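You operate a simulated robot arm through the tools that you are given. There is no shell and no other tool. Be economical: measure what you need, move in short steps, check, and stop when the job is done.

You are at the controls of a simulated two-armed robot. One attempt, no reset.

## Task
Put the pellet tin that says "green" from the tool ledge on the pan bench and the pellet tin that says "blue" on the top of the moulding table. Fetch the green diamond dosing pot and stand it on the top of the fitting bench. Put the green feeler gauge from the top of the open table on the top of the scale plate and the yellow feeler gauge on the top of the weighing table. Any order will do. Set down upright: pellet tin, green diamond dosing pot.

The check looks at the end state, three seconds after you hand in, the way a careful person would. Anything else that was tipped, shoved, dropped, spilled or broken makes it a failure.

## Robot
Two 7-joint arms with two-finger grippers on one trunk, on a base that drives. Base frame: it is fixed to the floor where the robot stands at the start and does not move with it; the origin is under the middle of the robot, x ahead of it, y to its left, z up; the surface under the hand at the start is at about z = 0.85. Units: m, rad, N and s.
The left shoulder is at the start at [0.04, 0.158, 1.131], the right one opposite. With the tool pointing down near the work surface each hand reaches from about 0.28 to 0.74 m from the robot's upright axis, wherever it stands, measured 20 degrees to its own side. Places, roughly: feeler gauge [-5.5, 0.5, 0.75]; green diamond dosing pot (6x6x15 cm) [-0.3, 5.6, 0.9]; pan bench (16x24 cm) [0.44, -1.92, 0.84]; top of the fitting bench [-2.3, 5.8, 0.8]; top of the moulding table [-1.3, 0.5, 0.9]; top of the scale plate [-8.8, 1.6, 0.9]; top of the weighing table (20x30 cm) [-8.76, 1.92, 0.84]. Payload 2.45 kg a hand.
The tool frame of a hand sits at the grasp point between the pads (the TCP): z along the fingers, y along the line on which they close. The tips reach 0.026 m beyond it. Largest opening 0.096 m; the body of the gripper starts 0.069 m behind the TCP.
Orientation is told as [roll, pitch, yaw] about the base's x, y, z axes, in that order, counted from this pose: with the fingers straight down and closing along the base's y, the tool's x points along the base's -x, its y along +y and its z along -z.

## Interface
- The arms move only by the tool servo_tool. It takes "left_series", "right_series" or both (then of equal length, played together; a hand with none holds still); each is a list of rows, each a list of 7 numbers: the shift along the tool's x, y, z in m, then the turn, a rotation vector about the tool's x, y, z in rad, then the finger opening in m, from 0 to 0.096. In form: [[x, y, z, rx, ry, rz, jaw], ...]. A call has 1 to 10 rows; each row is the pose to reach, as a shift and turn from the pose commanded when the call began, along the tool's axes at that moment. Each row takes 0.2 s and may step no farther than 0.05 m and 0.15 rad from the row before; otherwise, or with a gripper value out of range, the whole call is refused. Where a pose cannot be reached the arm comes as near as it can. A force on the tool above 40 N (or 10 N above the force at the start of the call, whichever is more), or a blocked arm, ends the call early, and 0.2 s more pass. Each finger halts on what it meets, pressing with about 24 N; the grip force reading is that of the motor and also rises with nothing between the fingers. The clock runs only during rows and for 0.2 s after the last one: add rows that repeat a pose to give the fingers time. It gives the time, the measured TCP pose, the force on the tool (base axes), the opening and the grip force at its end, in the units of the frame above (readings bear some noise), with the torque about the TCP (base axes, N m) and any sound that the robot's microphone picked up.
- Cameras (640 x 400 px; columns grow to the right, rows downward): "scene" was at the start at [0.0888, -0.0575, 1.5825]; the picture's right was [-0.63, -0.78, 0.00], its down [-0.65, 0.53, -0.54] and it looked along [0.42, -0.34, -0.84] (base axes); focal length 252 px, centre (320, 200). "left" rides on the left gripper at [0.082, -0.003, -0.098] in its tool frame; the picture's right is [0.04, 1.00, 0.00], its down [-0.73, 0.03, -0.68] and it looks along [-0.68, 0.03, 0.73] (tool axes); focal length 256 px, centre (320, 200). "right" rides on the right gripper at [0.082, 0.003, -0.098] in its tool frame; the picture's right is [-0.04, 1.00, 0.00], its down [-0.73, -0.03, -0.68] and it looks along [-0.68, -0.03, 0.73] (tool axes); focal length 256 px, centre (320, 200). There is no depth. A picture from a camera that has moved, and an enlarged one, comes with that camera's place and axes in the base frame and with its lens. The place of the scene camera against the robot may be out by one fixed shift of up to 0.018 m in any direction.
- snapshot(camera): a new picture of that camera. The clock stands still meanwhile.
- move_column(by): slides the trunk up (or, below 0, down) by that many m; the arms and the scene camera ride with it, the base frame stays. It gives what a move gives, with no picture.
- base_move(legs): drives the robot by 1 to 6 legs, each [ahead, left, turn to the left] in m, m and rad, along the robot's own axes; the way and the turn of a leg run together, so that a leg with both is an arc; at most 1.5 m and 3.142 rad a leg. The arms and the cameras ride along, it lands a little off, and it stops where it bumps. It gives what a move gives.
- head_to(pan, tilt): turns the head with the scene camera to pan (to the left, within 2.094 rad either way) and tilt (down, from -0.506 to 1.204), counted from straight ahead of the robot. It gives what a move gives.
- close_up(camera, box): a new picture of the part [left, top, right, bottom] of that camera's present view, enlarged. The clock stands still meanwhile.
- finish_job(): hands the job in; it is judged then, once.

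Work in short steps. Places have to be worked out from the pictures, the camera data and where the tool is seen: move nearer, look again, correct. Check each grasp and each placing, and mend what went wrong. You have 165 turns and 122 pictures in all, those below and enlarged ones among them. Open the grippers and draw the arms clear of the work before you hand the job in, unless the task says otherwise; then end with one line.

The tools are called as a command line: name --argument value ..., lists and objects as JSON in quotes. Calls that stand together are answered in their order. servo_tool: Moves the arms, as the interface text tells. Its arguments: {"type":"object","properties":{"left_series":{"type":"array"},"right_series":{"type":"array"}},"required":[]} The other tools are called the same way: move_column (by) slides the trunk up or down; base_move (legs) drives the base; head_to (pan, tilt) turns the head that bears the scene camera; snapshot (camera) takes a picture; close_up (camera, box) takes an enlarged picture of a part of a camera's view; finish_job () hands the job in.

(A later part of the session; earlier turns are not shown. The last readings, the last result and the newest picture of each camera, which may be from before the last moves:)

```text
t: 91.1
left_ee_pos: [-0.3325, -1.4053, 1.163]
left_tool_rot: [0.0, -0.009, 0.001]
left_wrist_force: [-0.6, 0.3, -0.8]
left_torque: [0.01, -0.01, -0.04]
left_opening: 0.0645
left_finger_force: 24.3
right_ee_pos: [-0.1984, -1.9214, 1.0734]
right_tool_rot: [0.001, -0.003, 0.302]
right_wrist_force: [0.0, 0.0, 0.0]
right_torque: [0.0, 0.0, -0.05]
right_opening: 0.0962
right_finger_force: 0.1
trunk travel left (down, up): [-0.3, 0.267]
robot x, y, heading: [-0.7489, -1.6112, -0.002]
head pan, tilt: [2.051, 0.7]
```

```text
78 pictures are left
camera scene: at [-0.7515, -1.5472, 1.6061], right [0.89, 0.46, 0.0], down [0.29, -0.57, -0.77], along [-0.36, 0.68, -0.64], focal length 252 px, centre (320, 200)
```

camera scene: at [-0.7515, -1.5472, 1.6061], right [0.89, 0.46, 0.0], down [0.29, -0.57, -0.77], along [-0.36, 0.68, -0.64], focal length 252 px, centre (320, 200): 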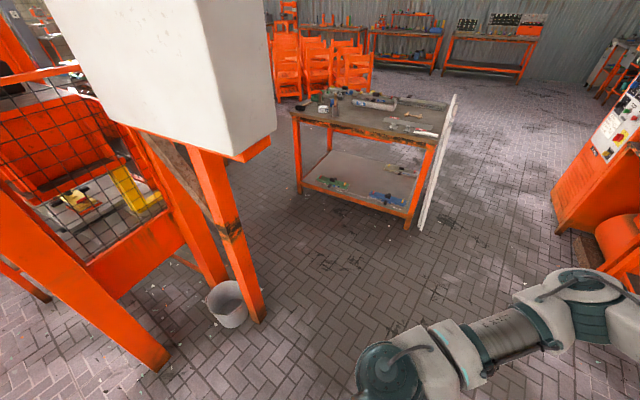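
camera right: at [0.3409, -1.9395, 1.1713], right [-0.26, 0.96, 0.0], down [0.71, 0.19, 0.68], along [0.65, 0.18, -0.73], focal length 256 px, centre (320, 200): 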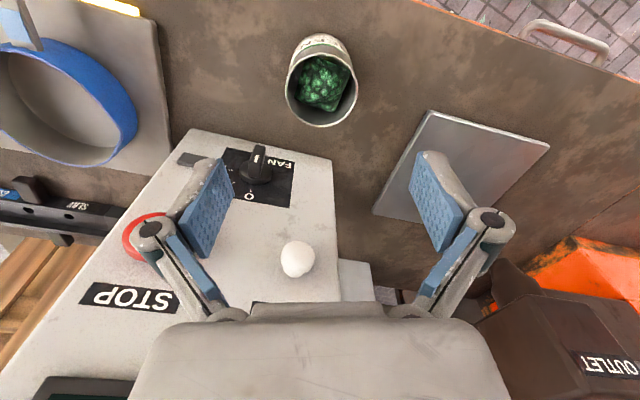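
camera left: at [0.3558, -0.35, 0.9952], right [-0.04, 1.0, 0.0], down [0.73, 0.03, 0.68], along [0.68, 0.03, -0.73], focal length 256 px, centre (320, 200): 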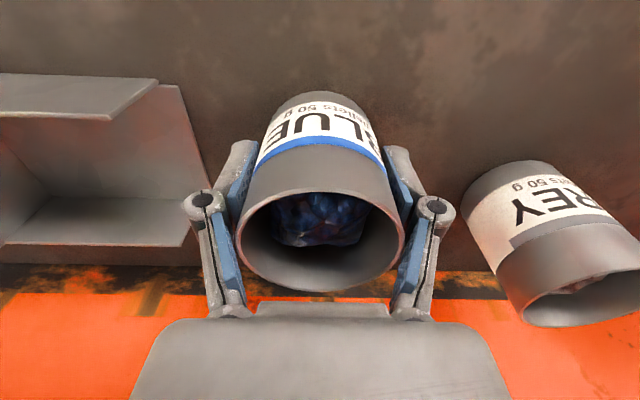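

Frame foot is at ≈[-1.45, -1.09]; driving at x≈-0.75 clears it. I turn to face +y, drive up to the table's near side and shift left.

base_move --legs '[[0, 0, 1.571], [1.1, 0, 0], [0, 0.3, 0]]'

head_to --pan 0.0 --tilt 0.8

snapshot --camera "scene"

```text
t: 102.1
left_ee_pos: [-1.2093, -0.0956, 1.1661]
left_tool_rot: [0.017, -0.01, 1.561]
left_wrist_force: [0.5, -0.1, -1.0]
left_torque: [0.04, 0.05, -0.01]
left_opening: 0.0644
left_finger_force: 23.7
right_ee_pos: [-0.6929, 0.0349, 1.0678]
right_tool_rot: [0.019, -0.009, 1.864]
right_wrist_force: [0.6, 0.0, -0.3]
right_torque: [-0.01, 0.07, -0.01]
right_opening: 0.0959
right_finger_force: 0.1
trunk travel left (down, up): [-0.3, 0.267]
robot x, y, heading: [-1.0224, -0.5127, 1.565]
head pan, tilt: [2.051, 0.7]
```

```text
t: 104.1
left_ee_pos: [-1.217, -0.0989, 1.1663]
left_tool_rot: [0.011, -0.016, 1.561]
left_wrist_force: [0.2, 0.4, -0.6]
left_torque: [0.02, 0.04, 0.02]
left_opening: 0.0644
left_finger_force: 23.9
right_ee_pos: [-0.7002, 0.0307, 1.0715]
right_tool_rot: [0.013, -0.009, 1.864]
right_wrist_force: [-0.1, -0.4, 0.8]
right_torque: [-0.02, -0.01, -0.01]
right_opening: 0.0958
right_finger_force: 0.0
trunk travel left (down, up): [-0.3, 0.267]
robot x, y, heading: [-1.0238, -0.5104, 1.565]
head pan, tilt: [0.0, 0.799]
```

```text
77 pictures are left
camera scene: at [-1.003, -0.4066, 1.5971], right [1.0, -0.01, -0.01], down [-0.01, -0.72, -0.69], along [0.0, 0.69, -0.72], focal length 252 px, centre (320, 200)
```

scene: 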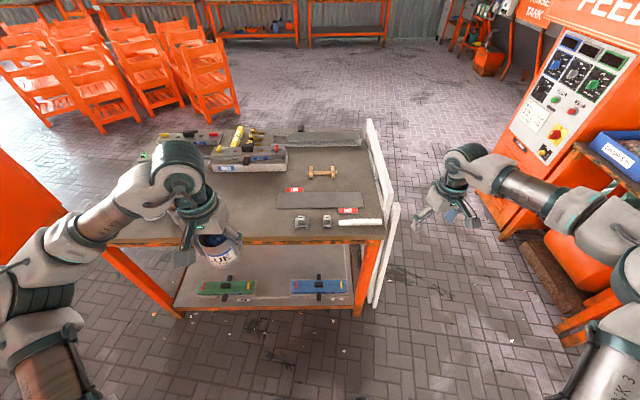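

The table front edge is at y≈0.09; the area around [-1.29, 0.2] seems free. I drive 14 cm closer and view with the left hand camera.

base_move --legs '[[0.14, 0, 0]]'

snapshot --camera "left"

snapshot --camera "scene"

```text
t: 105.4
left_ee_pos: [-1.2358, 0.0375, 1.1639]
left_tool_rot: [-0.005, -0.014, 1.563]
left_wrist_force: [0.4, -0.7, -1.0]
left_torque: [-0.01, -0.02, 0.02]
left_opening: 0.0646
left_finger_force: 24.0
right_ee_pos: [-0.7183, 0.1697, 1.0782]
right_tool_rot: [-0.005, -0.005, 1.868]
right_wrist_force: [0.3, -0.9, 0.9]
right_torque: [0.02, 0.01, -0.01]
right_opening: 0.0962
right_finger_force: 0.1
trunk travel left (down, up): [-0.3, 0.267]
robot x, y, heading: [-1.0207, -0.3733, 1.564]
head pan, tilt: [0.0, 0.799]
```

```text
76 pictures are left
camera left: at [-1.2341, -0.0461, 1.2603], right [-1.0, -0.03, -0.01], down [-0.03, 0.72, 0.69], along [-0.02, 0.69, -0.72], focal length 256 px, centre (320, 200)
```

left: 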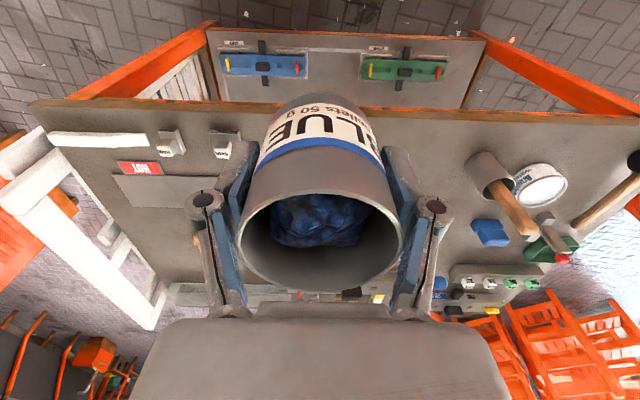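

```text
75 pictures are left
camera scene: at [-1.0402, -0.271, 1.5974], right [1.0, 0.0, 0.01], down [0.01, -0.72, -0.7], along [0.01, 0.7, -0.72], focal length 252 px, centre (320, 200)
```

scene: 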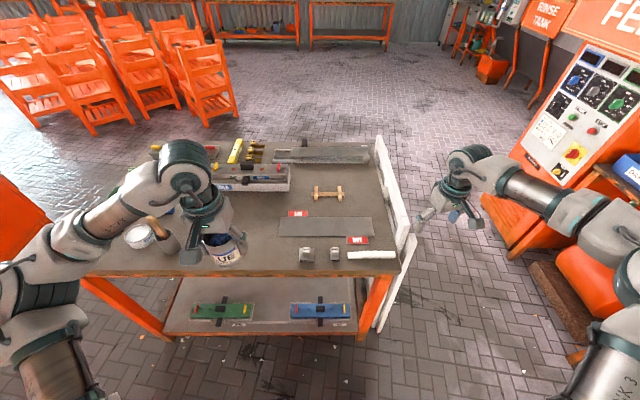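

Free area between clips (x≈-1.08) and the brush pot (x≈-1.55). I lift the right hand away from the white panel and bring blue over [-1.31, 0.20].

servo_tool --left_series '[[-0.03, 0.012, 0, 0, 0, 0, 0.055], [-0.06, 0.025, 0, 0, 0, 0, 0.055], [-0.09, 0.04, 0, 0, 0, 0, 0.055], [-0.12, 0.055, 0.02, 0, 0, 0, 0.055], [-0.145, 0.065, 0.05, 0, 0, 0, 0.055], [-0.163, 0.074, 0.08, 0, 0, 0, 0.055], [-0.163, 0.074, 0.11, 0, 0, 0, 0.055], [-0.163, 0.074, 0.13, 0, 0, 0, 0.055], [-0.163, 0.074, 0.13, 0, 0, 0, 0.055], [-0.163, 0.074, 0.13, 0, 0, 0, 0.055]]' --right_series '[[0, 0, -0.03, 0, 0, 0, 0.096], [0, 0, -0.06, 0, 0, 0, 0.096], [0, 0, -0.09, 0, 0, 0, 0.096], [0, 0, -0.12, 0, 0, 0, 0.096], [0.02, 0, -0.15, 0, 0, 0, 0.096], [0.04, 0, -0.15, 0, 0, 0, 0.096], [0.06, 0, -0.15, 0, 0, 0, 0.096], [0.08, 0, -0.15, 0, 0, 0, 0.096], [0.1, 0, -0.15, 0, 0, 0, 0.096], [0.12, 0, -0.15, 0, 0, 0, 0.096]]'

servo_tool --right_series '[[0, 0, 0, 0, 0, 0, 0.096], [0, 0, 0, 0, 0, 0, 0.096], [0, 0, 0, 0, 0, 0, 0.096], [0, 0, 0, 0, 0, 0, 0.096], [0, 0, 0, 0, 0, 0, 0.096], [0, 0, 0, 0, 0, 0, 0.096], [0, 0, 0, 0, 0, 0, 0.096], [0, 0, 0, 0, 0, 0, 0.096], [0, 0, 0, 0, 0, 0, 0.096], [0, 0, 0, 0, 0, 0, 0.096]]'

servo_tool --right_series '[[0, 0, 0, 0, 0, 0, 0.096], [0, 0, 0, 0, 0, 0, 0.096], [0, 0, 0, 0, 0, 0, 0.096], [0, 0, 0, 0, 0, 0, 0.096], [0, 0, 0, 0, 0, 0, 0.096], [0, 0, 0, 0, 0, 0, 0.096], [0, 0, 0, 0, 0, 0, 0.096], [0, 0, 0, 0, 0, 0, 0.096]]'

snapshot --camera "scene"

snapshot --camera "left"

```text
t: 107.6
left_ee_pos: [-1.2888, 0.2001, 1.0415]
left_tool_rot: [0.011, -0.019, 1.563]
left_wrist_force: [1.4, -0.4, -0.4]
left_torque: [0.0, 0.01, 0.02]
left_opening: 0.0645
left_finger_force: 24.6
right_ee_pos: [-0.6601, 0.0514, 1.2197]
right_tool_rot: [0.014, -0.015, 1.868]
right_wrist_force: [-0.1, 0.1, 0.4]
right_torque: [0.03, 0.03, 0.0]
right_opening: 0.0961
right_finger_force: 0.0
trunk travel left (down, up): [-0.3, 0.267]
robot x, y, heading: [-1.02, -0.3765, 1.566]
head pan, tilt: [0.0, 0.799]
```

```text
t: 109.8
left_ee_pos: [-1.3027, 0.2, 1.0374]
left_tool_rot: [0.003, -0.014, 1.566]
left_wrist_force: [-0.6, 0.5, -0.2]
left_torque: [-0.03, -0.01, 0.0]
left_opening: 0.0642
left_finger_force: 24.1
right_ee_pos: [-0.6757, 0.0522, 1.2244]
right_tool_rot: [0.004, -0.01, 1.869]
right_wrist_force: [0.2, -0.1, 0.2]
right_torque: [0.02, 0.02, 0.01]
right_opening: 0.096
right_finger_force: 0.0
trunk travel left (down, up): [-0.3, 0.267]
robot x, y, heading: [-1.0297, -0.374, 1.57]
head pan, tilt: [0.0, 0.799]
```

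```text
t: 111.6
left_ee_pos: [-1.2978, 0.1997, 1.039]
left_tool_rot: [0.006, -0.015, 1.564]
left_wrist_force: [-0.1, -0.2, -1.4]
left_torque: [0.0, -0.01, -0.01]
left_opening: 0.0645
left_finger_force: 23.9
right_ee_pos: [-0.6717, 0.0527, 1.2222]
right_tool_rot: [0.006, -0.01, 1.867]
right_wrist_force: [-0.4, 0.7, -0.5]
right_torque: [0.01, 0.02, 0.0]
right_opening: 0.096
right_finger_force: 0.2
trunk travel left (down, up): [-0.3, 0.267]
robot x, y, heading: [-1.0256, -0.3759, 1.564]
head pan, tilt: [0.0, 0.799]
```

```text
74 pictures are left
camera scene: at [-1.0231, -0.2687, 1.5972], right [1.0, 0.0, 0.0], down [0.0, -0.72, -0.69], along [0.0, 0.69, -0.72], focal length 252 px, centre (320, 200)
```

scene: 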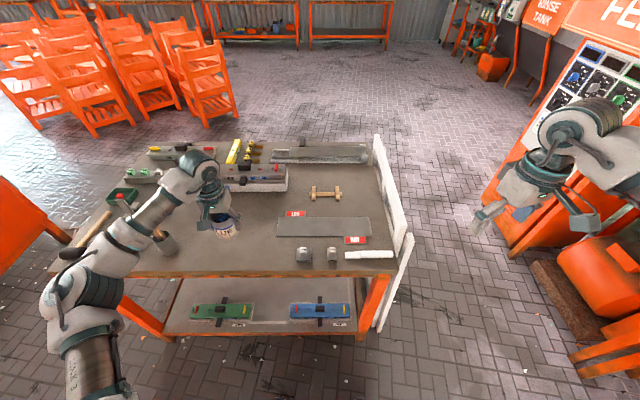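

```text
73 pictures are left
camera left: at [-1.2946, 0.1158, 1.1347], right [-1.0, -0.03, 0.01], down [-0.02, 0.72, 0.69], along [-0.03, 0.69, -0.72], focal length 256 px, centre (320, 200)
```

left: 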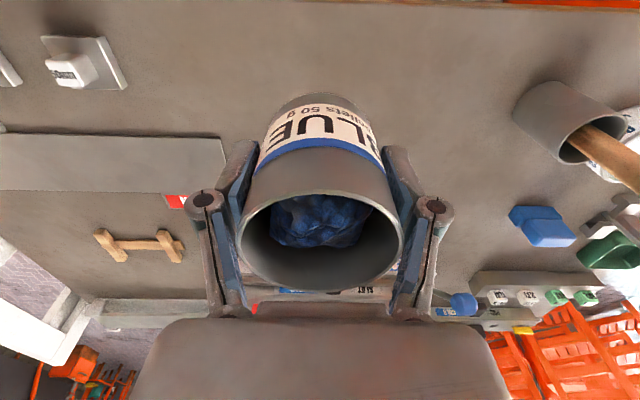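

Position good. Before lowering, I check the forearm's clearance over the brushes.

close_up --camera "scene" --box '[30, 130, 290, 310]'

```text
2.22 times, centred on (160, 220) of scene
camera zoom: at [-1.0231, -0.2687, 1.5972], right [1.0, 0.0, 0.0], down [0.0, -0.72, -0.69], along [0.0, 0.69, -0.72], focal length 560 px, centre (676, 156)
```

zoom: 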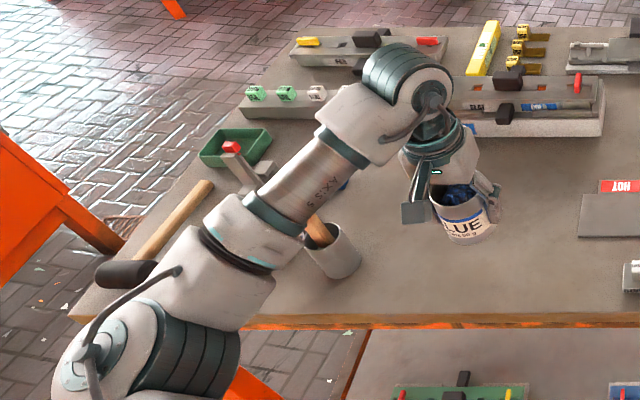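

The forearm is ≥0.2 m sideways from the brush; safe. Lower near the table, then in small steps.

servo_tool --left_series '[[0, 0, 0.02, -0.015, 0.006, 0, 0.055], [0, 0, 0.045, -0.015, 0.006, 0, 0.055], [0, 0, 0.065, -0.015, 0.006, 0, 0.055], [0, 0, 0.075, -0.015, 0.006, 0, 0.055], [0, 0, 0.075, -0.015, 0.006, 0, 0.055]]'

close_up --camera "scene" --box '[150, 170, 290, 280]'

```text
t: 112.8
left_ee_pos: [-1.299, 0.2022, 0.9646]
left_tool_rot: [0.021, -0.01, 1.564]
left_wrist_force: [0.1, 0.7, -1.1]
left_torque: [0.0, 0.01, -0.02]
left_opening: 0.0645
left_finger_force: 24.0
right_ee_pos: [-0.6694, 0.052, 1.2241]
right_tool_rot: [0.008, -0.011, 1.868]
right_wrist_force: [-0.4, -1.1, -0.5]
right_torque: [0.02, -0.03, 0.01]
right_opening: 0.096
right_finger_force: 0.0
trunk travel left (down, up): [-0.3, 0.267]
robot x, y, heading: [-1.0208, -0.3771, 1.568]
head pan, tilt: [0.0, 0.799]
```

```text
3.64 times, centred on (220, 225) of scene
camera zoom: at [-1.0221, -0.2688, 1.5973], right [1.0, 0.0, 0.0], down [0.0, -0.72, -0.69], along [0.0, 0.69, -0.72], focal length 916 px, centre (684, 109)
```

zoom: 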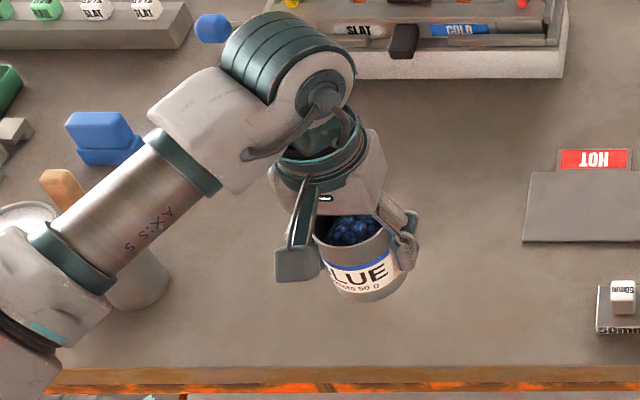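

Roll sign convention is tied to the tool, so I correct the tilt the other way and lower to contact.

servo_tool --left_series '[[0, 0, 0.002, 0.021, 0.01, 0, 0.055], [0, 0, 0.006, 0.021, 0.01, 0, 0.055], [0, 0, 0.01, 0.021, 0.01, 0, 0.055], [0, 0, 0.013, 0.021, 0.01, 0, 0.055]]'

servo_tool --left_series '[[0, 0, 0.003, 0, 0, 0, 0.055], [0, 0, 0.005, 0, 0, 0, 0.055]]'

servo_tool --left_series '[[0, 0, 0.003, 0, 0, 0, 0.055], [0, 0, 0.005, 0, 0, 0, 0.055]]'

```text
t: 113.8
left_ee_pos: [-1.2982, 0.202, 0.9508]
left_tool_rot: [0.0, 0.001, 1.564]
left_wrist_force: [0.2, -0.4, -1.4]
left_torque: [0.01, -0.01, 0.03]
left_opening: 0.0645
left_finger_force: 24.1
right_ee_pos: [-0.6709, 0.0537, 1.2231]
right_tool_rot: [0.007, -0.011, 1.869]
right_wrist_force: [-0.4, -0.2, 0.0]
right_torque: [-0.01, -0.02, 0.03]
right_opening: 0.0958
right_finger_force: 0.1
trunk travel left (down, up): [-0.3, 0.267]
robot x, y, heading: [-1.0276, -0.3731, 1.563]
head pan, tilt: [0.0, 0.799]
```

```text
t: 114.4
left_ee_pos: [-1.2987, 0.2008, 0.9473]
left_tool_rot: [0.0, 0.0, 1.563]
left_wrist_force: [0.2, -0.3, -0.2]
left_torque: [0.0, 0.0, 0.01]
left_opening: 0.0644
left_finger_force: 23.7
right_ee_pos: [-0.6716, 0.0522, 1.2222]
right_tool_rot: [0.007, -0.011, 1.868]
right_wrist_force: [-0.6, -0.2, 0.5]
right_torque: [0.0, 0.0, 0.0]
right_opening: 0.0962
right_finger_force: 0.0
trunk travel left (down, up): [-0.3, 0.267]
robot x, y, heading: [-1.025, -0.3754, 1.574]
head pan, tilt: [0.0, 0.799]
```

```text
t: 115.0
left_ee_pos: [-1.2983, 0.2016, 0.9421]
left_tool_rot: [-0.001, 0.001, 1.565]
left_wrist_force: [-0.1, 0.1, -1.4]
left_torque: [0.0, 0.0, -0.01]
left_opening: 0.0645
left_finger_force: 23.8
right_ee_pos: [-0.6705, 0.0528, 1.2246]
right_tool_rot: [0.007, -0.01, 1.868]
right_wrist_force: [0.6, 0.3, 0.0]
right_torque: [-0.01, -0.01, 0.03]
right_opening: 0.096
right_finger_force: 0.1
trunk travel left (down, up): [-0.3, 0.267]
robot x, y, heading: [-1.0242, -0.3726, 1.563]
head pan, tilt: [0.0, 0.799]
```

Level now, no contact yet. Keep lowering in 5 mm steps.

servo_tool --left_series '[[0, 0, 0.003, 0, 0, 0, 0.055], [0, 0, 0.006, 0, 0, 0, 0.055]]'

servo_tool --left_series '[[0, 0, 0.003, 0, 0, 0, 0.055], [0, 0, 0.006, 0, 0, 0, 0.055]]'

servo_tool --left_series '[[0, 0, 0.003, 0, 0, 0, 0.055], [0, 0, 0.005, 0, 0, 0, 0.055]]'

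```text
t: 115.6
left_ee_pos: [-1.2983, 0.2031, 0.935]
left_tool_rot: [0.001, 0.0, 1.565]
left_wrist_force: [1.5, 0.4, -1.7]
left_torque: [-0.01, -0.02, 0.0]
left_opening: 0.0645
left_finger_force: 24.3
right_ee_pos: [-0.6707, 0.0524, 1.223]
right_tool_rot: [0.005, -0.011, 1.867]
right_wrist_force: [0.1, -0.3, -0.2]
right_torque: [-0.04, 0.03, 0.03]
right_opening: 0.096
right_finger_force: 0.1
trunk travel left (down, up): [-0.3, 0.267]
robot x, y, heading: [-1.0235, -0.375, 1.566]
head pan, tilt: [0.0, 0.799]
```

```text
t: 116.2
left_ee_pos: [-1.2985, 0.2025, 0.9284]
left_tool_rot: [0.0, 0.0, 1.564]
left_wrist_force: [-0.1, -1.0, -0.3]
left_torque: [0.01, -0.02, 0.03]
left_opening: 0.0645
left_finger_force: 23.7
right_ee_pos: [-0.6705, 0.0525, 1.222]
right_tool_rot: [0.006, -0.01, 1.868]
right_wrist_force: [0.0, 0.1, 0.9]
right_torque: [0.0, -0.02, -0.01]
right_opening: 0.0959
right_finger_force: 0.0
trunk travel left (down, up): [-0.3, 0.267]
robot x, y, heading: [-1.0228, -0.3742, 1.567]
head pan, tilt: [0.0, 0.799]
```

```text
t: 116.8
left_ee_pos: [-1.2979, 0.2021, 0.9249]
left_tool_rot: [0.001, -0.001, 1.564]
left_wrist_force: [-0.2, -0.3, -1.3]
left_torque: [-0.03, -0.03, 0.01]
left_opening: 0.0644
left_finger_force: 23.9
right_ee_pos: [-0.6716, 0.0522, 1.2234]
right_tool_rot: [0.009, -0.01, 1.867]
right_wrist_force: [-0.1, -0.3, 1.0]
right_torque: [-0.02, -0.01, 0.0]
right_opening: 0.0961
right_finger_force: 0.1
trunk travel left (down, up): [-0.3, 0.267]
robot x, y, heading: [-1.0234, -0.3742, 1.564]
head pan, tilt: [0.0, 0.799]
```

servo_tool --left_series '[[0, 0, 0.004, 0, 0, 0, 0.055], [0, 0, 0.008, 0, 0, 0, 0.055], [0, 0, 0.01, 0, 0, 0, 0.055]]'

servo_tool --left_series '[[0, 0, 0.003, 0, 0, 0, 0.055], [0, 0, 0.006, 0, 0, 0, 0.055]]'

close_up --camera "scene" --box '[150, 170, 290, 280]'

```text
t: 117.6
left_ee_pos: [-1.2992, 0.2041, 0.9157]
left_tool_rot: [0.001, -0.001, 1.565]
left_wrist_force: [0.1, 0.1, -0.8]
left_torque: [0.04, 0.02, -0.01]
left_opening: 0.0644
left_finger_force: 24.0
right_ee_pos: [-0.6709, 0.0524, 1.2235]
right_tool_rot: [0.007, -0.011, 1.868]
right_wrist_force: [-0.1, -0.6, -0.8]
right_torque: [-0.06, -0.02, 0.02]
right_opening: 0.0959
right_finger_force: 0.0
trunk travel left (down, up): [-0.3, 0.267]
robot x, y, heading: [-1.0244, -0.3753, 1.566]
head pan, tilt: [0.0, 0.799]
```

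```text
t: 118.2
left_ee_pos: [-1.2993, 0.204, 0.9087]
left_tool_rot: [-0.002, 0.001, 1.568]
left_wrist_force: [0.2, -0.1, -0.6]
left_torque: [-0.02, -0.01, 0.02]
left_opening: 0.0642
left_finger_force: 23.9
right_ee_pos: [-0.6697, 0.0523, 1.2212]
right_tool_rot: [0.008, -0.011, 1.867]
right_wrist_force: [-0.2, -0.5, -0.3]
right_torque: [0.0, -0.04, -0.04]
right_opening: 0.0962
right_finger_force: 0.1
trunk travel left (down, up): [-0.3, 0.267]
robot x, y, heading: [-1.0212, -0.3768, 1.564]
head pan, tilt: [0.0, 0.799]
```

```text
3.64 times, centred on (220, 225) of scene
camera zoom: at [-1.0222, -0.2686, 1.5972], right [1.0, 0.0, 0.0], down [0.0, -0.72, -0.69], along [0.0, 0.69, -0.72], focal length 916 px, centre (684, 109)
```

zoom: 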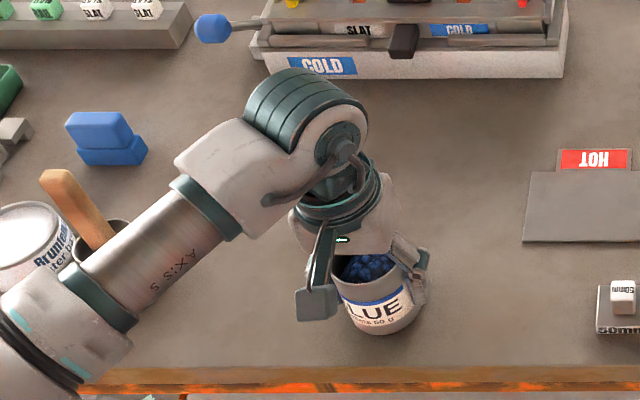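

Close; continue to contact.

servo_tool --left_series '[[0, 0, 0.003, 0, 0, 0, 0.055], [0, 0, 0.006, 0, 0, 0, 0.055], [0, 0, 0.008, 0, 0, 0, 0.055]]'

servo_tool --left_series '[[0, 0, 0.003, 0, 0, 0, 0.055], [0, 0, 0.003, 0, 0, 0, 0.055]]'

servo_tool --left_series '[[0, 0, 0.002, 0, 0, 0, 0.055], [0, 0, 0.002, 0, 0, 0, 0.055]]'

```text
t: 119.0
left_ee_pos: [-1.2968, 0.2035, 0.9036]
left_tool_rot: [0.0, -0.007, 1.566]
left_wrist_force: [-3.5, 4.4, 24.3]
left_torque: [0.04, 0.09, 0.12]
left_opening: 0.0644
left_finger_force: 23.6
right_ee_pos: [-0.6696, 0.0509, 1.2228]
right_tool_rot: [0.006, -0.012, 1.866]
right_wrist_force: [0.5, -0.7, 0.8]
right_torque: [0.0, -0.03, 0.0]
right_opening: 0.0958
right_finger_force: 0.0
trunk travel left (down, up): [-0.3, 0.267]
robot x, y, heading: [-1.0247, -0.3756, 1.565]
head pan, tilt: [0.0, 0.799]
```

```text
t: 119.6
left_ee_pos: [-1.2974, 0.2022, 0.9046]
left_tool_rot: [-0.002, -0.01, 1.565]
left_wrist_force: [-0.1, -4.8, 13.9]
left_torque: [-0.54, 0.02, 0.03]
left_opening: 0.0646
left_finger_force: 24.1
right_ee_pos: [-0.6694, 0.0512, 1.2225]
right_tool_rot: [0.007, -0.012, 1.869]
right_wrist_force: [-0.6, -0.1, 0.3]
right_torque: [0.0, -0.01, 0.02]
right_opening: 0.0965
right_finger_force: 0.0
trunk travel left (down, up): [-0.3, 0.267]
robot x, y, heading: [-1.0255, -0.3778, 1.565]
head pan, tilt: [0.0, 0.799]
stopped in row 2 (left hand): the force on the tool passed its limit at 40 N (the readings are from after the stop); the commanded pose is now the measured one
```

```text
t: 120.2
left_ee_pos: [-1.2981, 0.2036, 0.9036]
left_tool_rot: [-0.001, -0.014, 1.568]
left_wrist_force: [-1.2, 2.0, 26.9]
left_torque: [-0.54, 0.07, -0.01]
left_opening: 0.0643
left_finger_force: 24.2
right_ee_pos: [-0.6683, 0.0489, 1.223]
right_tool_rot: [0.007, -0.013, 1.868]
right_wrist_force: [1.0, 0.1, -0.5]
right_torque: [-0.03, -0.01, -0.01]
right_opening: 0.0962
right_finger_force: 0.0
trunk travel left (down, up): [-0.3, 0.267]
robot x, y, heading: [-1.0255, -0.3747, 1.567]
head pan, tilt: [0.0, 0.799]
```

Firm contact. Ease up 2 mm, open, and rise straight up.

servo_tool --left_series '[[0, 0, -0.002, 0, 0.01, 0, 0.058], [0, 0, -0.002, 0, 0.01, 0, 0.07], [0, 0, -0.002, 0, 0.01, 0, 0.085], [0, 0, -0.002, 0, 0.01, 0, 0.096], [0, 0, -0.002, 0, 0.01, 0, 0.096], [0, 0, -0.03, 0, 0.01, 0, 0.096], [0, 0, -0.06, 0, 0.01, 0, 0.096], [0, 0, -0.1, 0, 0.01, 0, 0.096], [0, 0, -0.14, 0, 0.01, 0, 0.096], [0, 0, -0.18, 0, 0.01, 0, 0.096]]'

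snapshot --camera "left"

close_up --camera "scene" --box '[30, 120, 350, 320]'

```text
t: 122.4
left_ee_pos: [-1.2978, 0.2004, 1.081]
left_tool_rot: [-0.001, 0.003, 1.566]
left_wrist_force: [-0.4, -0.1, -0.2]
left_torque: [-0.01, 0.02, 0.0]
left_opening: 0.096
left_finger_force: 0.0
right_ee_pos: [-0.6698, 0.0501, 1.2235]
right_tool_rot: [0.005, -0.013, 1.868]
right_wrist_force: [0.5, -0.7, 0.0]
right_torque: [0.02, 0.05, 0.0]
right_opening: 0.096
right_finger_force: 0.0
trunk travel left (down, up): [-0.3, 0.267]
robot x, y, heading: [-1.0262, -0.3723, 1.564]
head pan, tilt: [0.0, 0.799]
```

```text
69 pictures are left
camera left: at [-1.2942, 0.1181, 1.1794], right [-1.0, -0.04, 0.0], down [-0.03, 0.74, 0.68], along [-0.02, 0.68, -0.74], focal length 256 px, centre (320, 200)
```

left: 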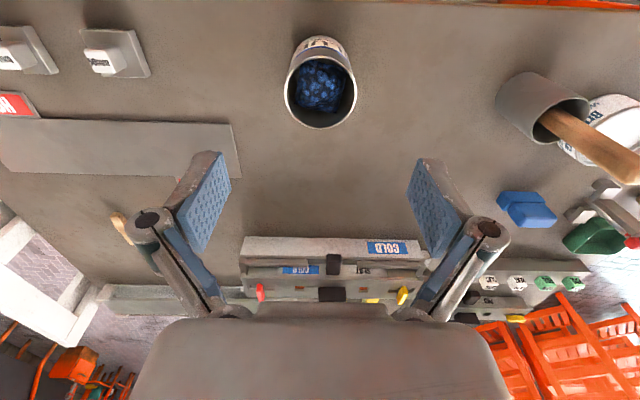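

```text
2.00 times, centred on (190, 220) of scene
camera zoom: at [-1.0212, -0.2694, 1.5973], right [1.0, 0.0, 0.0], down [0.0, -0.72, -0.69], along [0.0, 0.69, -0.72], focal length 504 px, centre (580, 160)
```

zoom: 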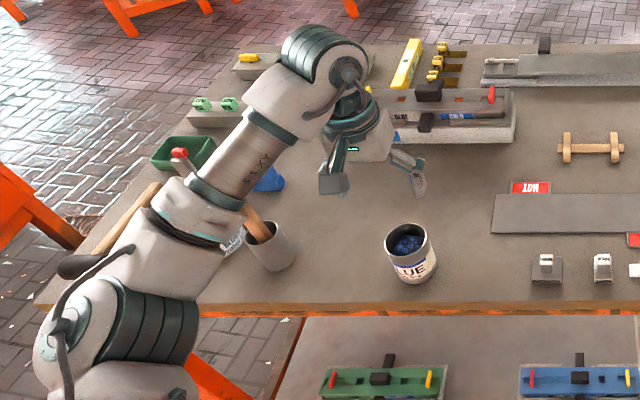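

Blue stands upright on the moulding table. I tuck the left arm, then back off, go right and look along the corridor toward the far benches.

servo_tool --left_series '[[0.01, 0, -0.03, 0, 0, 0, 0.096], [0.03, 0, -0.06, 0, 0, 0, 0.096], [0.06, 0, -0.09, 0, 0, 0, 0.096], [0.09, 0, -0.12, 0, 0, 0, 0.096], [0.12, -0.02, -0.14, 0, 0, 0, 0.06], [0.15, -0.04, -0.14, 0, 0, 0, 0.03], [0.18, -0.06, -0.14, 0, 0, 0, 0.02]]'

base_move --legs '[[-0.35, 0, 0], [0, -0.87, 0]]'

head_to --pan 0.0 --tilt 0.3

snapshot --camera "scene"

```text
t: 124.0
left_ee_pos: [-1.2386, 0.0207, 1.2207]
left_tool_rot: [0.001, 0.0, 1.567]
left_wrist_force: [0.7, 0.6, -0.3]
left_torque: [0.02, 0.02, 0.01]
left_opening: 0.0199
left_finger_force: 0.0
right_ee_pos: [-0.6701, 0.0503, 1.2236]
right_tool_rot: [0.008, -0.013, 1.868]
right_wrist_force: [0.9, -0.3, 0.0]
right_torque: [0.03, 0.03, 0.02]
right_opening: 0.0958
right_finger_force: 0.1
trunk travel left (down, up): [-0.3, 0.267]
robot x, y, heading: [-1.0228, -0.3764, 1.569]
head pan, tilt: [0.0, 0.799]
```

```text
t: 130.5
left_ee_pos: [-0.3826, -0.3402, 1.2219]
left_tool_rot: [-0.001, 0.003, 1.563]
left_wrist_force: [0.3, 0.0, 0.2]
left_torque: [-0.01, -0.01, 0.0]
left_opening: 0.0199
left_finger_force: 0.1
right_ee_pos: [0.1867, -0.3118, 1.2232]
right_tool_rot: [0.008, -0.013, 1.865]
right_wrist_force: [0.4, 0.7, 0.1]
right_torque: [0.0, 0.04, 0.0]
right_opening: 0.0962
right_finger_force: 0.0
trunk travel left (down, up): [-0.3, 0.267]
robot x, y, heading: [-0.169, -0.7388, 1.568]
head pan, tilt: [0.0, 0.799]
```

```text
t: 131.4
left_ee_pos: [-0.3843, -0.3436, 1.221]
left_tool_rot: [0.0, 0.0, 1.564]
left_wrist_force: [-0.2, 0.1, -0.5]
left_torque: [0.01, -0.02, 0.06]
left_opening: 0.0201
left_finger_force: 0.1
right_ee_pos: [0.1857, -0.3142, 1.2237]
right_tool_rot: [0.004, -0.013, 1.865]
right_wrist_force: [0.1, 0.2, -0.3]
right_torque: [0.01, 0.03, 0.01]
right_opening: 0.0962
right_finger_force: 0.1
trunk travel left (down, up): [-0.3, 0.267]
robot x, y, heading: [-0.1655, -0.7372, 1.559]
head pan, tilt: [0.0, 0.3]
```

```text
67 pictures are left
camera scene: at [-0.1639, -0.6194, 1.6416], right [1.0, -0.01, 0.0], down [0.0, -0.3, -0.95], along [0.01, 0.95, -0.3], focal length 252 px, centre (320, 200)
```

scene: 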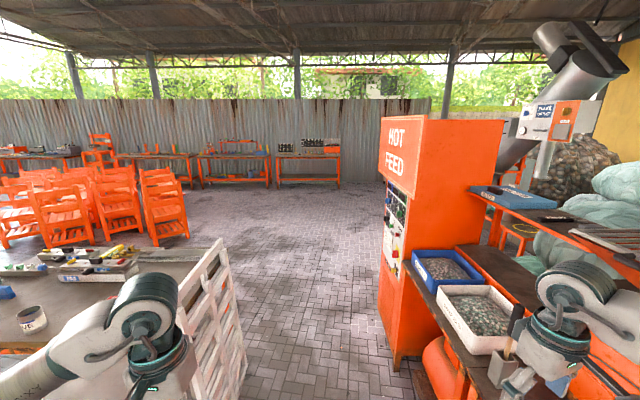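

Corridor is clear but narrow. I bring the right hand in, raise the trunk 0.2 so elbows clear the bins and handle, shift left 9 cm, then drive up.

servo_tool --right_series '[[-0.01, 0.03, -0.0, 0, 0, 0.1, 0.08], [-0.02, 0.06, -0.0, 0, 0, 0.2, 0.06], [-0.03, 0.09, -0.0, 0, 0, 0.3, 0.04], [-0.038, 0.124, -0.0, 0, 0, 0.3, 0.02]]'

move_column --by 0.2

base_move --legs '[[0, 0.09, 0.004]]'

snapshot --camera "scene"

```text
t: 132.4
left_ee_pos: [-0.3865, -0.3409, 1.2207]
left_tool_rot: [-0.006, -0.002, 1.563]
left_wrist_force: [0.3, 0.6, 0.8]
left_torque: [-0.01, -0.01, 0.03]
left_opening: 0.0204
left_finger_force: 0.1
right_ee_pos: [0.0538, -0.3139, 1.2287]
right_tool_rot: [0.007, -0.012, 1.566]
right_wrist_force: [-0.1, -0.2, -0.3]
right_torque: [-0.01, 0.0, 0.01]
right_opening: 0.02
right_finger_force: 0.0
trunk travel left (down, up): [-0.3, 0.267]
robot x, y, heading: [-0.1661, -0.7359, 1.569]
head pan, tilt: [0.0, 0.3]
```

```text
t: 134.6
left_ee_pos: [-0.386, -0.3424, 1.4212]
left_tool_rot: [-0.003, 0.0, 1.564]
left_wrist_force: [-0.1, 0.0, 0.5]
left_torque: [-0.03, 0.0, 0.02]
left_opening: 0.0201
left_finger_force: 0.1
right_ee_pos: [0.055, -0.3145, 1.4266]
right_tool_rot: [0.008, -0.012, 1.565]
right_wrist_force: [-0.3, -0.2, 0.4]
right_torque: [-0.01, 0.0, 0.0]
right_opening: 0.0199
right_finger_force: 0.0
trunk travel left (down, up): [-0.5, 0.067]
robot x, y, heading: [-0.1668, -0.7371, 1.56]
head pan, tilt: [0.0, 0.3]
```

```text
t: 135.7
left_ee_pos: [-0.4431, -0.347, 1.4273]
left_tool_rot: [0.019, -0.006, 1.568]
left_wrist_force: [-0.8, -1.0, -0.5]
left_torque: [0.05, -0.04, 0.0]
left_opening: 0.0201
left_finger_force: 0.0
right_ee_pos: [-0.0026, -0.3154, 1.4225]
right_tool_rot: [0.03, -0.015, 1.571]
right_wrist_force: [-0.4, 0.5, 0.8]
right_torque: [-0.03, -0.05, -0.01]
right_opening: 0.0201
right_finger_force: 0.0
trunk travel left (down, up): [-0.5, 0.067]
robot x, y, heading: [-0.2479, -0.7333, 1.567]
head pan, tilt: [0.0, 0.3]
```

```text
66 pictures are left
camera scene: at [-0.2538, -0.6686, 1.8417], right [1.0, 0.0, 0.0], down [0.0, -0.3, -0.95], along [0.0, 0.95, -0.3], focal length 252 px, centre (320, 200)
```

scene: 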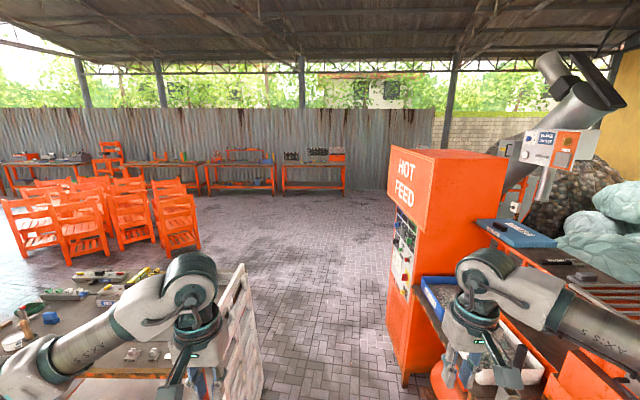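

Path clear. Drive ahead about 5.1 m toward the far benches.

base_move --legs '[[1.5, 0, 0], [1.5, 0, 0], [1.5, 0, 0], [0.6, 0, 0]]'

head_to --pan 0.0 --tilt 0.6

snapshot --camera "scene"

```text
t: 160.0
left_ee_pos: [-0.2768, 4.7172, 1.4403]
left_tool_rot: [0.065, -0.025, 1.521]
left_wrist_force: [3.0, -0.9, -0.1]
left_torque: [0.1, 0.19, 0.01]
left_opening: 0.02
left_finger_force: 0.1
right_ee_pos: [0.1592, 4.7278, 1.4148]
right_tool_rot: [0.07, -0.025, 1.528]
right_wrist_force: [1.3, 0.5, 0.5]
right_torque: [-0.09, 0.17, -0.01]
right_opening: 0.02
right_finger_force: 0.0
trunk travel left (down, up): [-0.5, 0.067]
robot x, y, heading: [-0.1624, 4.3527, 1.522]
head pan, tilt: [0.0, 0.3]
stopped in leg 4: the robot was blocked; the commanded pose is now the measured one
```

```text
t: 160.8
left_ee_pos: [-0.415, 4.7314, 1.4222]
left_tool_rot: [-0.031, -0.016, 1.538]
left_wrist_force: [0.7, 1.0, 1.2]
left_torque: [-0.08, -0.03, 0.04]
left_opening: 0.0199
left_finger_force: 0.1
right_ee_pos: [0.0239, 4.7401, 1.4335]
right_tool_rot: [-0.028, -0.018, 1.538]
right_wrist_force: [1.2, -0.8, -0.3]
right_torque: [0.08, -0.05, 0.01]
right_opening: 0.0201
right_finger_force: 0.0
trunk travel left (down, up): [-0.5, 0.067]
robot x, y, heading: [-0.1798, 4.3492, 1.516]
head pan, tilt: [0.0, 0.6]
```

```text
65 pictures are left
camera scene: at [-0.3016, 4.4244, 1.8098], right [1.0, -0.05, 0.07], down [0.03, -0.57, -0.82], along [0.08, 0.82, -0.57], focal length 252 px, centre (320, 200)
```

scene: 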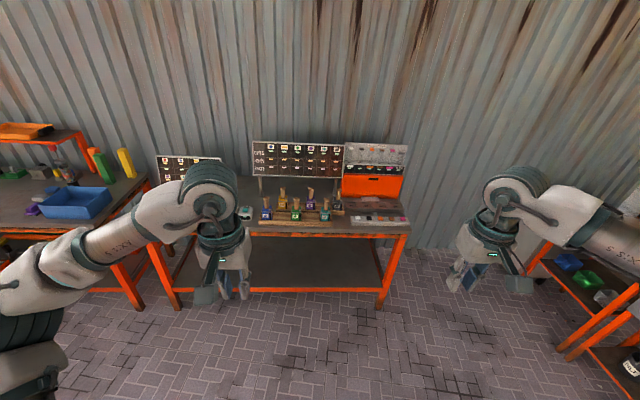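

The robot is swaying strongly from the drive (nothing is near it). I lower the trunk and let it settle.

move_column --by -0.2

servo_tool --right_series '[[0, 0, 0, 0, 0, 0, 0.06], [0, 0, 0, 0, 0, 0, 0.096], [0, 0, 0, 0, 0, 0, 0.096], [0, 0, 0, 0, 0, 0, 0.096], [0, 0, 0, 0, 0, 0, 0.096], [0, 0, 0, 0, 0, 0, 0.096], [0, 0, 0, 0, 0, 0, 0.096], [0, 0, 0, 0, 0, 0, 0.096], [0, 0, 0, 0, 0, 0, 0.096], [0, 0, 0, 0, 0, 0, 0.096]]'

servo_tool --right_series '[[0, 0, 0, 0, 0, 0, 0.096], [0, 0, 0, 0, 0, 0, 0.096], [0, 0, 0, 0, 0, 0, 0.096], [0, 0, 0, 0, 0, 0, 0.096], [0, 0, 0, 0, 0, 0, 0.096], [0, 0, 0, 0, 0, 0, 0.096], [0, 0, 0, 0, 0, 0, 0.096], [0, 0, 0, 0, 0, 0, 0.096], [0, 0, 0, 0, 0, 0, 0.096], [0, 0, 0, 0, 0, 0, 0.096]]'

servo_tool --right_series '[[0, 0, 0, 0, 0, 0, 0.096], [0, 0, 0, 0, 0, 0, 0.096], [0, 0, 0, 0, 0, 0, 0.096], [0, 0, 0, 0, 0, 0, 0.096], [0, 0, 0, 0, 0, 0, 0.096], [0, 0, 0, 0, 0, 0, 0.096], [0, 0, 0, 0, 0, 0, 0.096], [0, 0, 0, 0, 0, 0, 0.096], [0, 0, 0, 0, 0, 0, 0.096], [0, 0, 0, 0, 0, 0, 0.096]]'

servo_tool --right_series '[[0, 0, 0, 0, 0, 0, 0.096], [0, 0, 0, 0, 0, 0, 0.096], [0, 0, 0, 0, 0, 0, 0.096], [0, 0, 0, 0, 0, 0, 0.096], [0, 0, 0, 0, 0, 0, 0.096], [0, 0, 0, 0, 0, 0, 0.096], [0, 0, 0, 0, 0, 0, 0.096], [0, 0, 0, 0, 0, 0, 0.096], [0, 0, 0, 0, 0, 0, 0.096], [0, 0, 0, 0, 0, 0, 0.096]]'

close_up --camera "scene" --box '[200, 100, 440, 250]'

```text
t: 161.2
left_ee_pos: [-0.1887, 4.7085, 1.4422]
left_tool_rot: [0.121, -0.026, 1.515]
left_wrist_force: [1.1, -0.9, -0.5]
left_torque: [0.17, 0.09, -0.05]
left_opening: 0.0199
left_finger_force: 0.0
right_ee_pos: [0.2454, 4.7187, 1.3912]
right_tool_rot: [0.129, -0.027, 1.523]
right_wrist_force: [1.5, 0.6, -0.6]
right_torque: [-0.07, 0.05, 0.01]
right_opening: 0.02
right_finger_force: 0.0
trunk travel left (down, up): [-0.496, 0.071]
robot x, y, heading: [-0.1539, 4.3529, 1.517]
head pan, tilt: [0.0, 0.6]
stopped: the arm was blocked; the commanded pose is now the measured one
```

```text
t: 161.7
left_ee_pos: [-0.4237, 4.7156, 1.4118]
left_tool_rot: [-0.019, -0.027, 1.504]
left_wrist_force: [-2.0, 1.3, -0.1]
left_torque: [-0.15, -0.17, 0.02]
left_opening: 0.02
left_finger_force: 0.1
right_ee_pos: [0.0001, 4.7275, 1.4283]
right_tool_rot: [-0.038, -0.014, 1.541]
right_wrist_force: [-1.6, -1.1, -0.3]
right_torque: [0.08, -0.17, 0.05]
right_opening: 0.0957
right_finger_force: 0.1
trunk travel left (down, up): [-0.496, 0.071]
robot x, y, heading: [-0.1718, 4.3545, 1.512]
head pan, tilt: [0.0, 0.6]
stopped in row 2 (left hand): the arm was blocked; the commanded pose is now the measured one
```

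```text
t: 162.2
left_ee_pos: [-0.1814, 4.6921, 1.4393]
left_tool_rot: [0.133, -0.033, 1.514]
left_wrist_force: [1.4, -0.7, -0.3]
left_torque: [0.13, 0.12, -0.02]
left_opening: 0.0199
left_finger_force: 0.0
right_ee_pos: [0.241, 4.703, 1.3826]
right_tool_rot: [0.12, -0.02, 1.538]
right_wrist_force: [1.3, 0.6, -0.4]
right_torque: [-0.06, 0.16, 0.01]
right_opening: 0.096
right_finger_force: 0.0
trunk travel left (down, up): [-0.496, 0.071]
robot x, y, heading: [-0.1564, 4.3504, 1.518]
head pan, tilt: [0.0, 0.6]
stopped in row 2 (left hand): the arm was blocked; the commanded pose is now the measured one
```

```text
t: 162.8
left_ee_pos: [-0.4036, 4.6973, 1.4089]
left_tool_rot: [0.017, -0.039, 1.465]
left_wrist_force: [-4.4, 2.1, 0.8]
left_torque: [-0.26, -0.41, 0.03]
left_opening: 0.0196
left_finger_force: 0.1
right_ee_pos: [-0.005, 4.7103, 1.415]
right_tool_rot: [-0.035, -0.003, 1.547]
right_wrist_force: [-2.3, -0.6, -0.8]
right_torque: [0.02, -0.28, 0.05]
right_opening: 0.0959
right_finger_force: 0.0
trunk travel left (down, up): [-0.496, 0.071]
robot x, y, heading: [-0.1707, 4.3565, 1.515]
head pan, tilt: [0.0, 0.6]
stopped in row 2 (left hand): the arm was blocked; the commanded pose is now the measured one
```

```text
t: 163.4
left_ee_pos: [-0.1828, 4.6705, 1.4355]
left_tool_rot: [0.138, -0.043, 1.508]
left_wrist_force: [4.1, -3.8, -2.8]
left_torque: [0.34, 0.44, -0.04]
left_opening: 0.0204
left_finger_force: 0.1
right_ee_pos: [0.2212, 4.6799, 1.3741]
right_tool_rot: [0.089, -0.005, 1.554]
right_wrist_force: [0.6, 1.0, -1.3]
right_torque: [-0.12, 0.06, -0.03]
right_opening: 0.0959
right_finger_force: 0.1
trunk travel left (down, up): [-0.496, 0.071]
robot x, y, heading: [-0.1535, 4.3462, 1.505]
head pan, tilt: [0.0, 0.6]
stopped in row 2 (left hand): the arm was blocked; the commanded pose is now the measured one
```

```text
2.67 times, centred on (320, 175) of scene
camera zoom: at [-0.1055, 4.4131, 1.8089], right [1.0, -0.07, -0.03], down [-0.06, -0.57, -0.82], along [0.04, 0.82, -0.57], focal length 672 px, centre (320, 267)
```

zoom: 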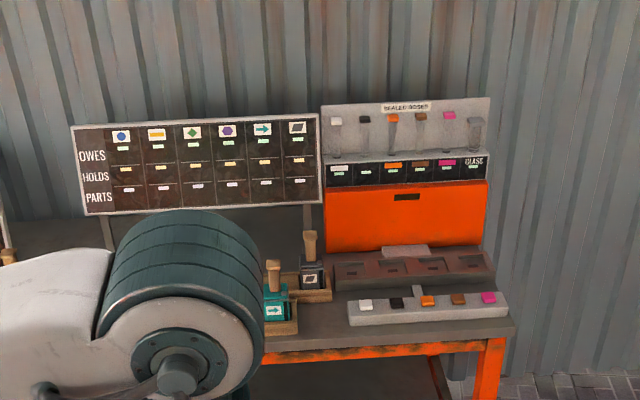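

The null servo calls re-latch while swaying and pump it. I pass time with head turns only, which leave the arm commands alone.

head_to --pan 1.0 --tilt 0.6

head_to --pan -1.0 --tilt 0.6

head_to --pan 1.0 --tilt 0.6

head_to --pan -1.0 --tilt 0.6

head_to --pan 0.0 --tilt 0.6

```text
t: 164.7
left_ee_pos: [-0.1597, 4.6686, 1.4385]
left_tool_rot: [0.151, -0.042, 1.504]
left_wrist_force: [-1.3, -2.5, -1.8]
left_torque: [0.21, -0.1, -0.05]
left_opening: 0.02
left_finger_force: 0.1
right_ee_pos: [0.245, 4.677, 1.3736]
right_tool_rot: [0.1, -0.015, 1.553]
right_wrist_force: [-2.2, 1.5, 0.0]
right_torque: [-0.11, -0.18, -0.02]
right_opening: 0.0958
right_finger_force: 0.1
trunk travel left (down, up): [-0.496, 0.071]
robot x, y, heading: [-0.1483, 4.3456, 1.505]
head pan, tilt: [1.0, 0.6]
```

```text
t: 166.6
left_ee_pos: [-0.3395, 4.672, 1.4297]
left_tool_rot: [0.025, -0.047, 1.534]
left_wrist_force: [2.1, -0.4, 0.1]
left_torque: [0.04, 0.14, 0.02]
left_opening: 0.0198
left_finger_force: 0.0
right_ee_pos: [0.074, 4.6747, 1.4075]
right_tool_rot: [-0.029, -0.001, 1.561]
right_wrist_force: [1.2, -0.8, -0.5]
right_torque: [0.09, 0.06, 0.03]
right_opening: 0.096
right_finger_force: 0.0
trunk travel left (down, up): [-0.496, 0.071]
robot x, y, heading: [-0.1758, 4.3391, 1.499]
head pan, tilt: [-1.0, 0.6]
```

```text
t: 168.5
left_ee_pos: [-0.3121, 4.7013, 1.4242]
left_tool_rot: [0.073, -0.04, 1.468]
left_wrist_force: [1.7, 2.3, 2.1]
left_torque: [-0.23, 0.07, 0.04]
left_opening: 0.0202
left_finger_force: 0.1
right_ee_pos: [0.0833, 4.7035, 1.398]
right_tool_rot: [-0.013, 0.006, 1.548]
right_wrist_force: [0.4, 2.3, 0.8]
right_torque: [-0.2, 0.01, 0.07]
right_opening: 0.0959
right_finger_force: 0.0
trunk travel left (down, up): [-0.496, 0.071]
robot x, y, heading: [-0.1773, 4.3655, 1.493]
head pan, tilt: [1.0, 0.6]
```

```text
t: 170.4
left_ee_pos: [-0.1416, 4.6562, 1.44]
left_tool_rot: [0.156, -0.055, 1.478]
left_wrist_force: [-0.3, -1.5, -1.4]
left_torque: [0.22, -0.09, -0.07]
left_opening: 0.0201
left_finger_force: 0.0
right_ee_pos: [0.2639, 4.6546, 1.3739]
right_tool_rot: [0.106, -0.021, 1.526]
right_wrist_force: [-2.7, 0.6, 1.8]
right_torque: [-0.04, -0.19, -0.07]
right_opening: 0.0961
right_finger_force: 0.0
trunk travel left (down, up): [-0.496, 0.071]
robot x, y, heading: [-0.1378, 4.3472, 1.481]
head pan, tilt: [-1.0, 0.6]
```

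```text
t: 171.7
left_ee_pos: [-0.1374, 4.6183, 1.4402]
left_tool_rot: [0.155, -0.062, 1.462]
left_wrist_force: [-1.1, -8.9, -0.8]
left_torque: [0.84, -0.03, -0.18]
left_opening: 0.0201
left_finger_force: 0.0
right_ee_pos: [0.265, 4.6158, 1.3748]
right_tool_rot: [0.104, -0.022, 1.518]
right_wrist_force: [-7.3, 0.6, 0.1]
right_torque: [-0.12, -0.61, -0.07]
right_opening: 0.096
right_finger_force: 0.1
trunk travel left (down, up): [-0.496, 0.071]
robot x, y, heading: [-0.1404, 4.3185, 1.474]
head pan, tilt: [0.0, 0.6]
```

Still rocking. Try lowering the trunk again and a small base move back, which calmed it before.

base_move --legs '[[-0.1, 0, 0]]'

move_column --by -0.3

move_column --by -0.3

head_to --pan 0.3 --tilt 0.6

```text
t: 172.6
left_ee_pos: [-0.3529, 4.7164, 1.4169]
left_tool_rot: [0.023, -0.086, 1.181]
left_wrist_force: [2.1, -2.5, 3.7]
left_torque: [0.16, 0.16, 0.0]
left_opening: 0.0202
left_finger_force: 0.1
right_ee_pos: [0.0143, 4.6207, 1.4177]
right_tool_rot: [-0.056, -0.021, 1.296]
right_wrist_force: [1.1, -1.0, 2.0]
right_torque: [0.05, 0.11, 0.07]
right_opening: 0.0958
right_finger_force: 0.1
trunk travel left (down, up): [-0.496, 0.071]
robot x, y, heading: [-0.1882, 4.3941, 1.227]
head pan, tilt: [0.0, 0.6]
stopped in leg 1: the robot was blocked; the commanded pose is now the measured one
```

```text
t: 172.9
left_ee_pos: [-0.1324, 4.6709, 1.418]
left_tool_rot: [0.156, -0.036, 1.173]
left_wrist_force: [1.8, -2.6, -2.2]
left_torque: [0.33, 0.21, -0.03]
left_opening: 0.0201
left_finger_force: 0.0
right_ee_pos: [0.2323, 4.5563, 1.3569]
right_tool_rot: [0.085, 0.024, 1.263]
right_wrist_force: [0.0, 0.8, 0.3]
right_torque: [-0.12, 0.01, -0.02]
right_opening: 0.096
right_finger_force: 0.1
trunk travel left (down, up): [-0.493, 0.073]
robot x, y, heading: [-0.1961, 4.365, 1.194]
head pan, tilt: [0.0, 0.6]
stopped: the arm was blocked; the commanded pose is now the measured one
```

```text
t: 173.5
left_ee_pos: [-0.3272, 4.7449, 1.3839]
left_tool_rot: [0.041, -0.07, 1.095]
left_wrist_force: [-3.4, 3.1, 0.7]
left_torque: [-0.37, -0.3, -0.02]
left_opening: 0.0198
left_finger_force: 0.0
right_ee_pos: [0.0204, 4.628, 1.379]
right_tool_rot: [-0.054, 0.023, 1.231]
right_wrist_force: [0.1, 2.4, -3.1]
right_torque: [-0.19, -0.07, 0.06]
right_opening: 0.096
right_finger_force: 0.1
trunk travel left (down, up): [-0.482, 0.084]
robot x, y, heading: [-0.1972, 4.3948, 1.161]
head pan, tilt: [0.0, 0.6]
stopped: the arm was blocked; the commanded pose is now the measured one
```

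```text
t: 174.3
left_ee_pos: [-0.1634, 4.6803, 1.4043]
left_tool_rot: [0.163, -0.054, 1.069]
left_wrist_force: [-3.6, 0.2, -1.0]
left_torque: [-0.01, -0.3, -0.08]
left_opening: 0.0202
left_finger_force: 0.0
right_ee_pos: [0.1813, 4.5657, 1.362]
right_tool_rot: [0.077, 0.021, 1.221]
right_wrist_force: [-2.3, 1.8, 1.2]
right_torque: [-0.18, -0.11, -0.02]
right_opening: 0.0957
right_finger_force: 0.0
trunk travel left (down, up): [-0.482, 0.084]
robot x, y, heading: [-0.1775, 4.3892, 1.165]
head pan, tilt: [0.3, 0.6]
```

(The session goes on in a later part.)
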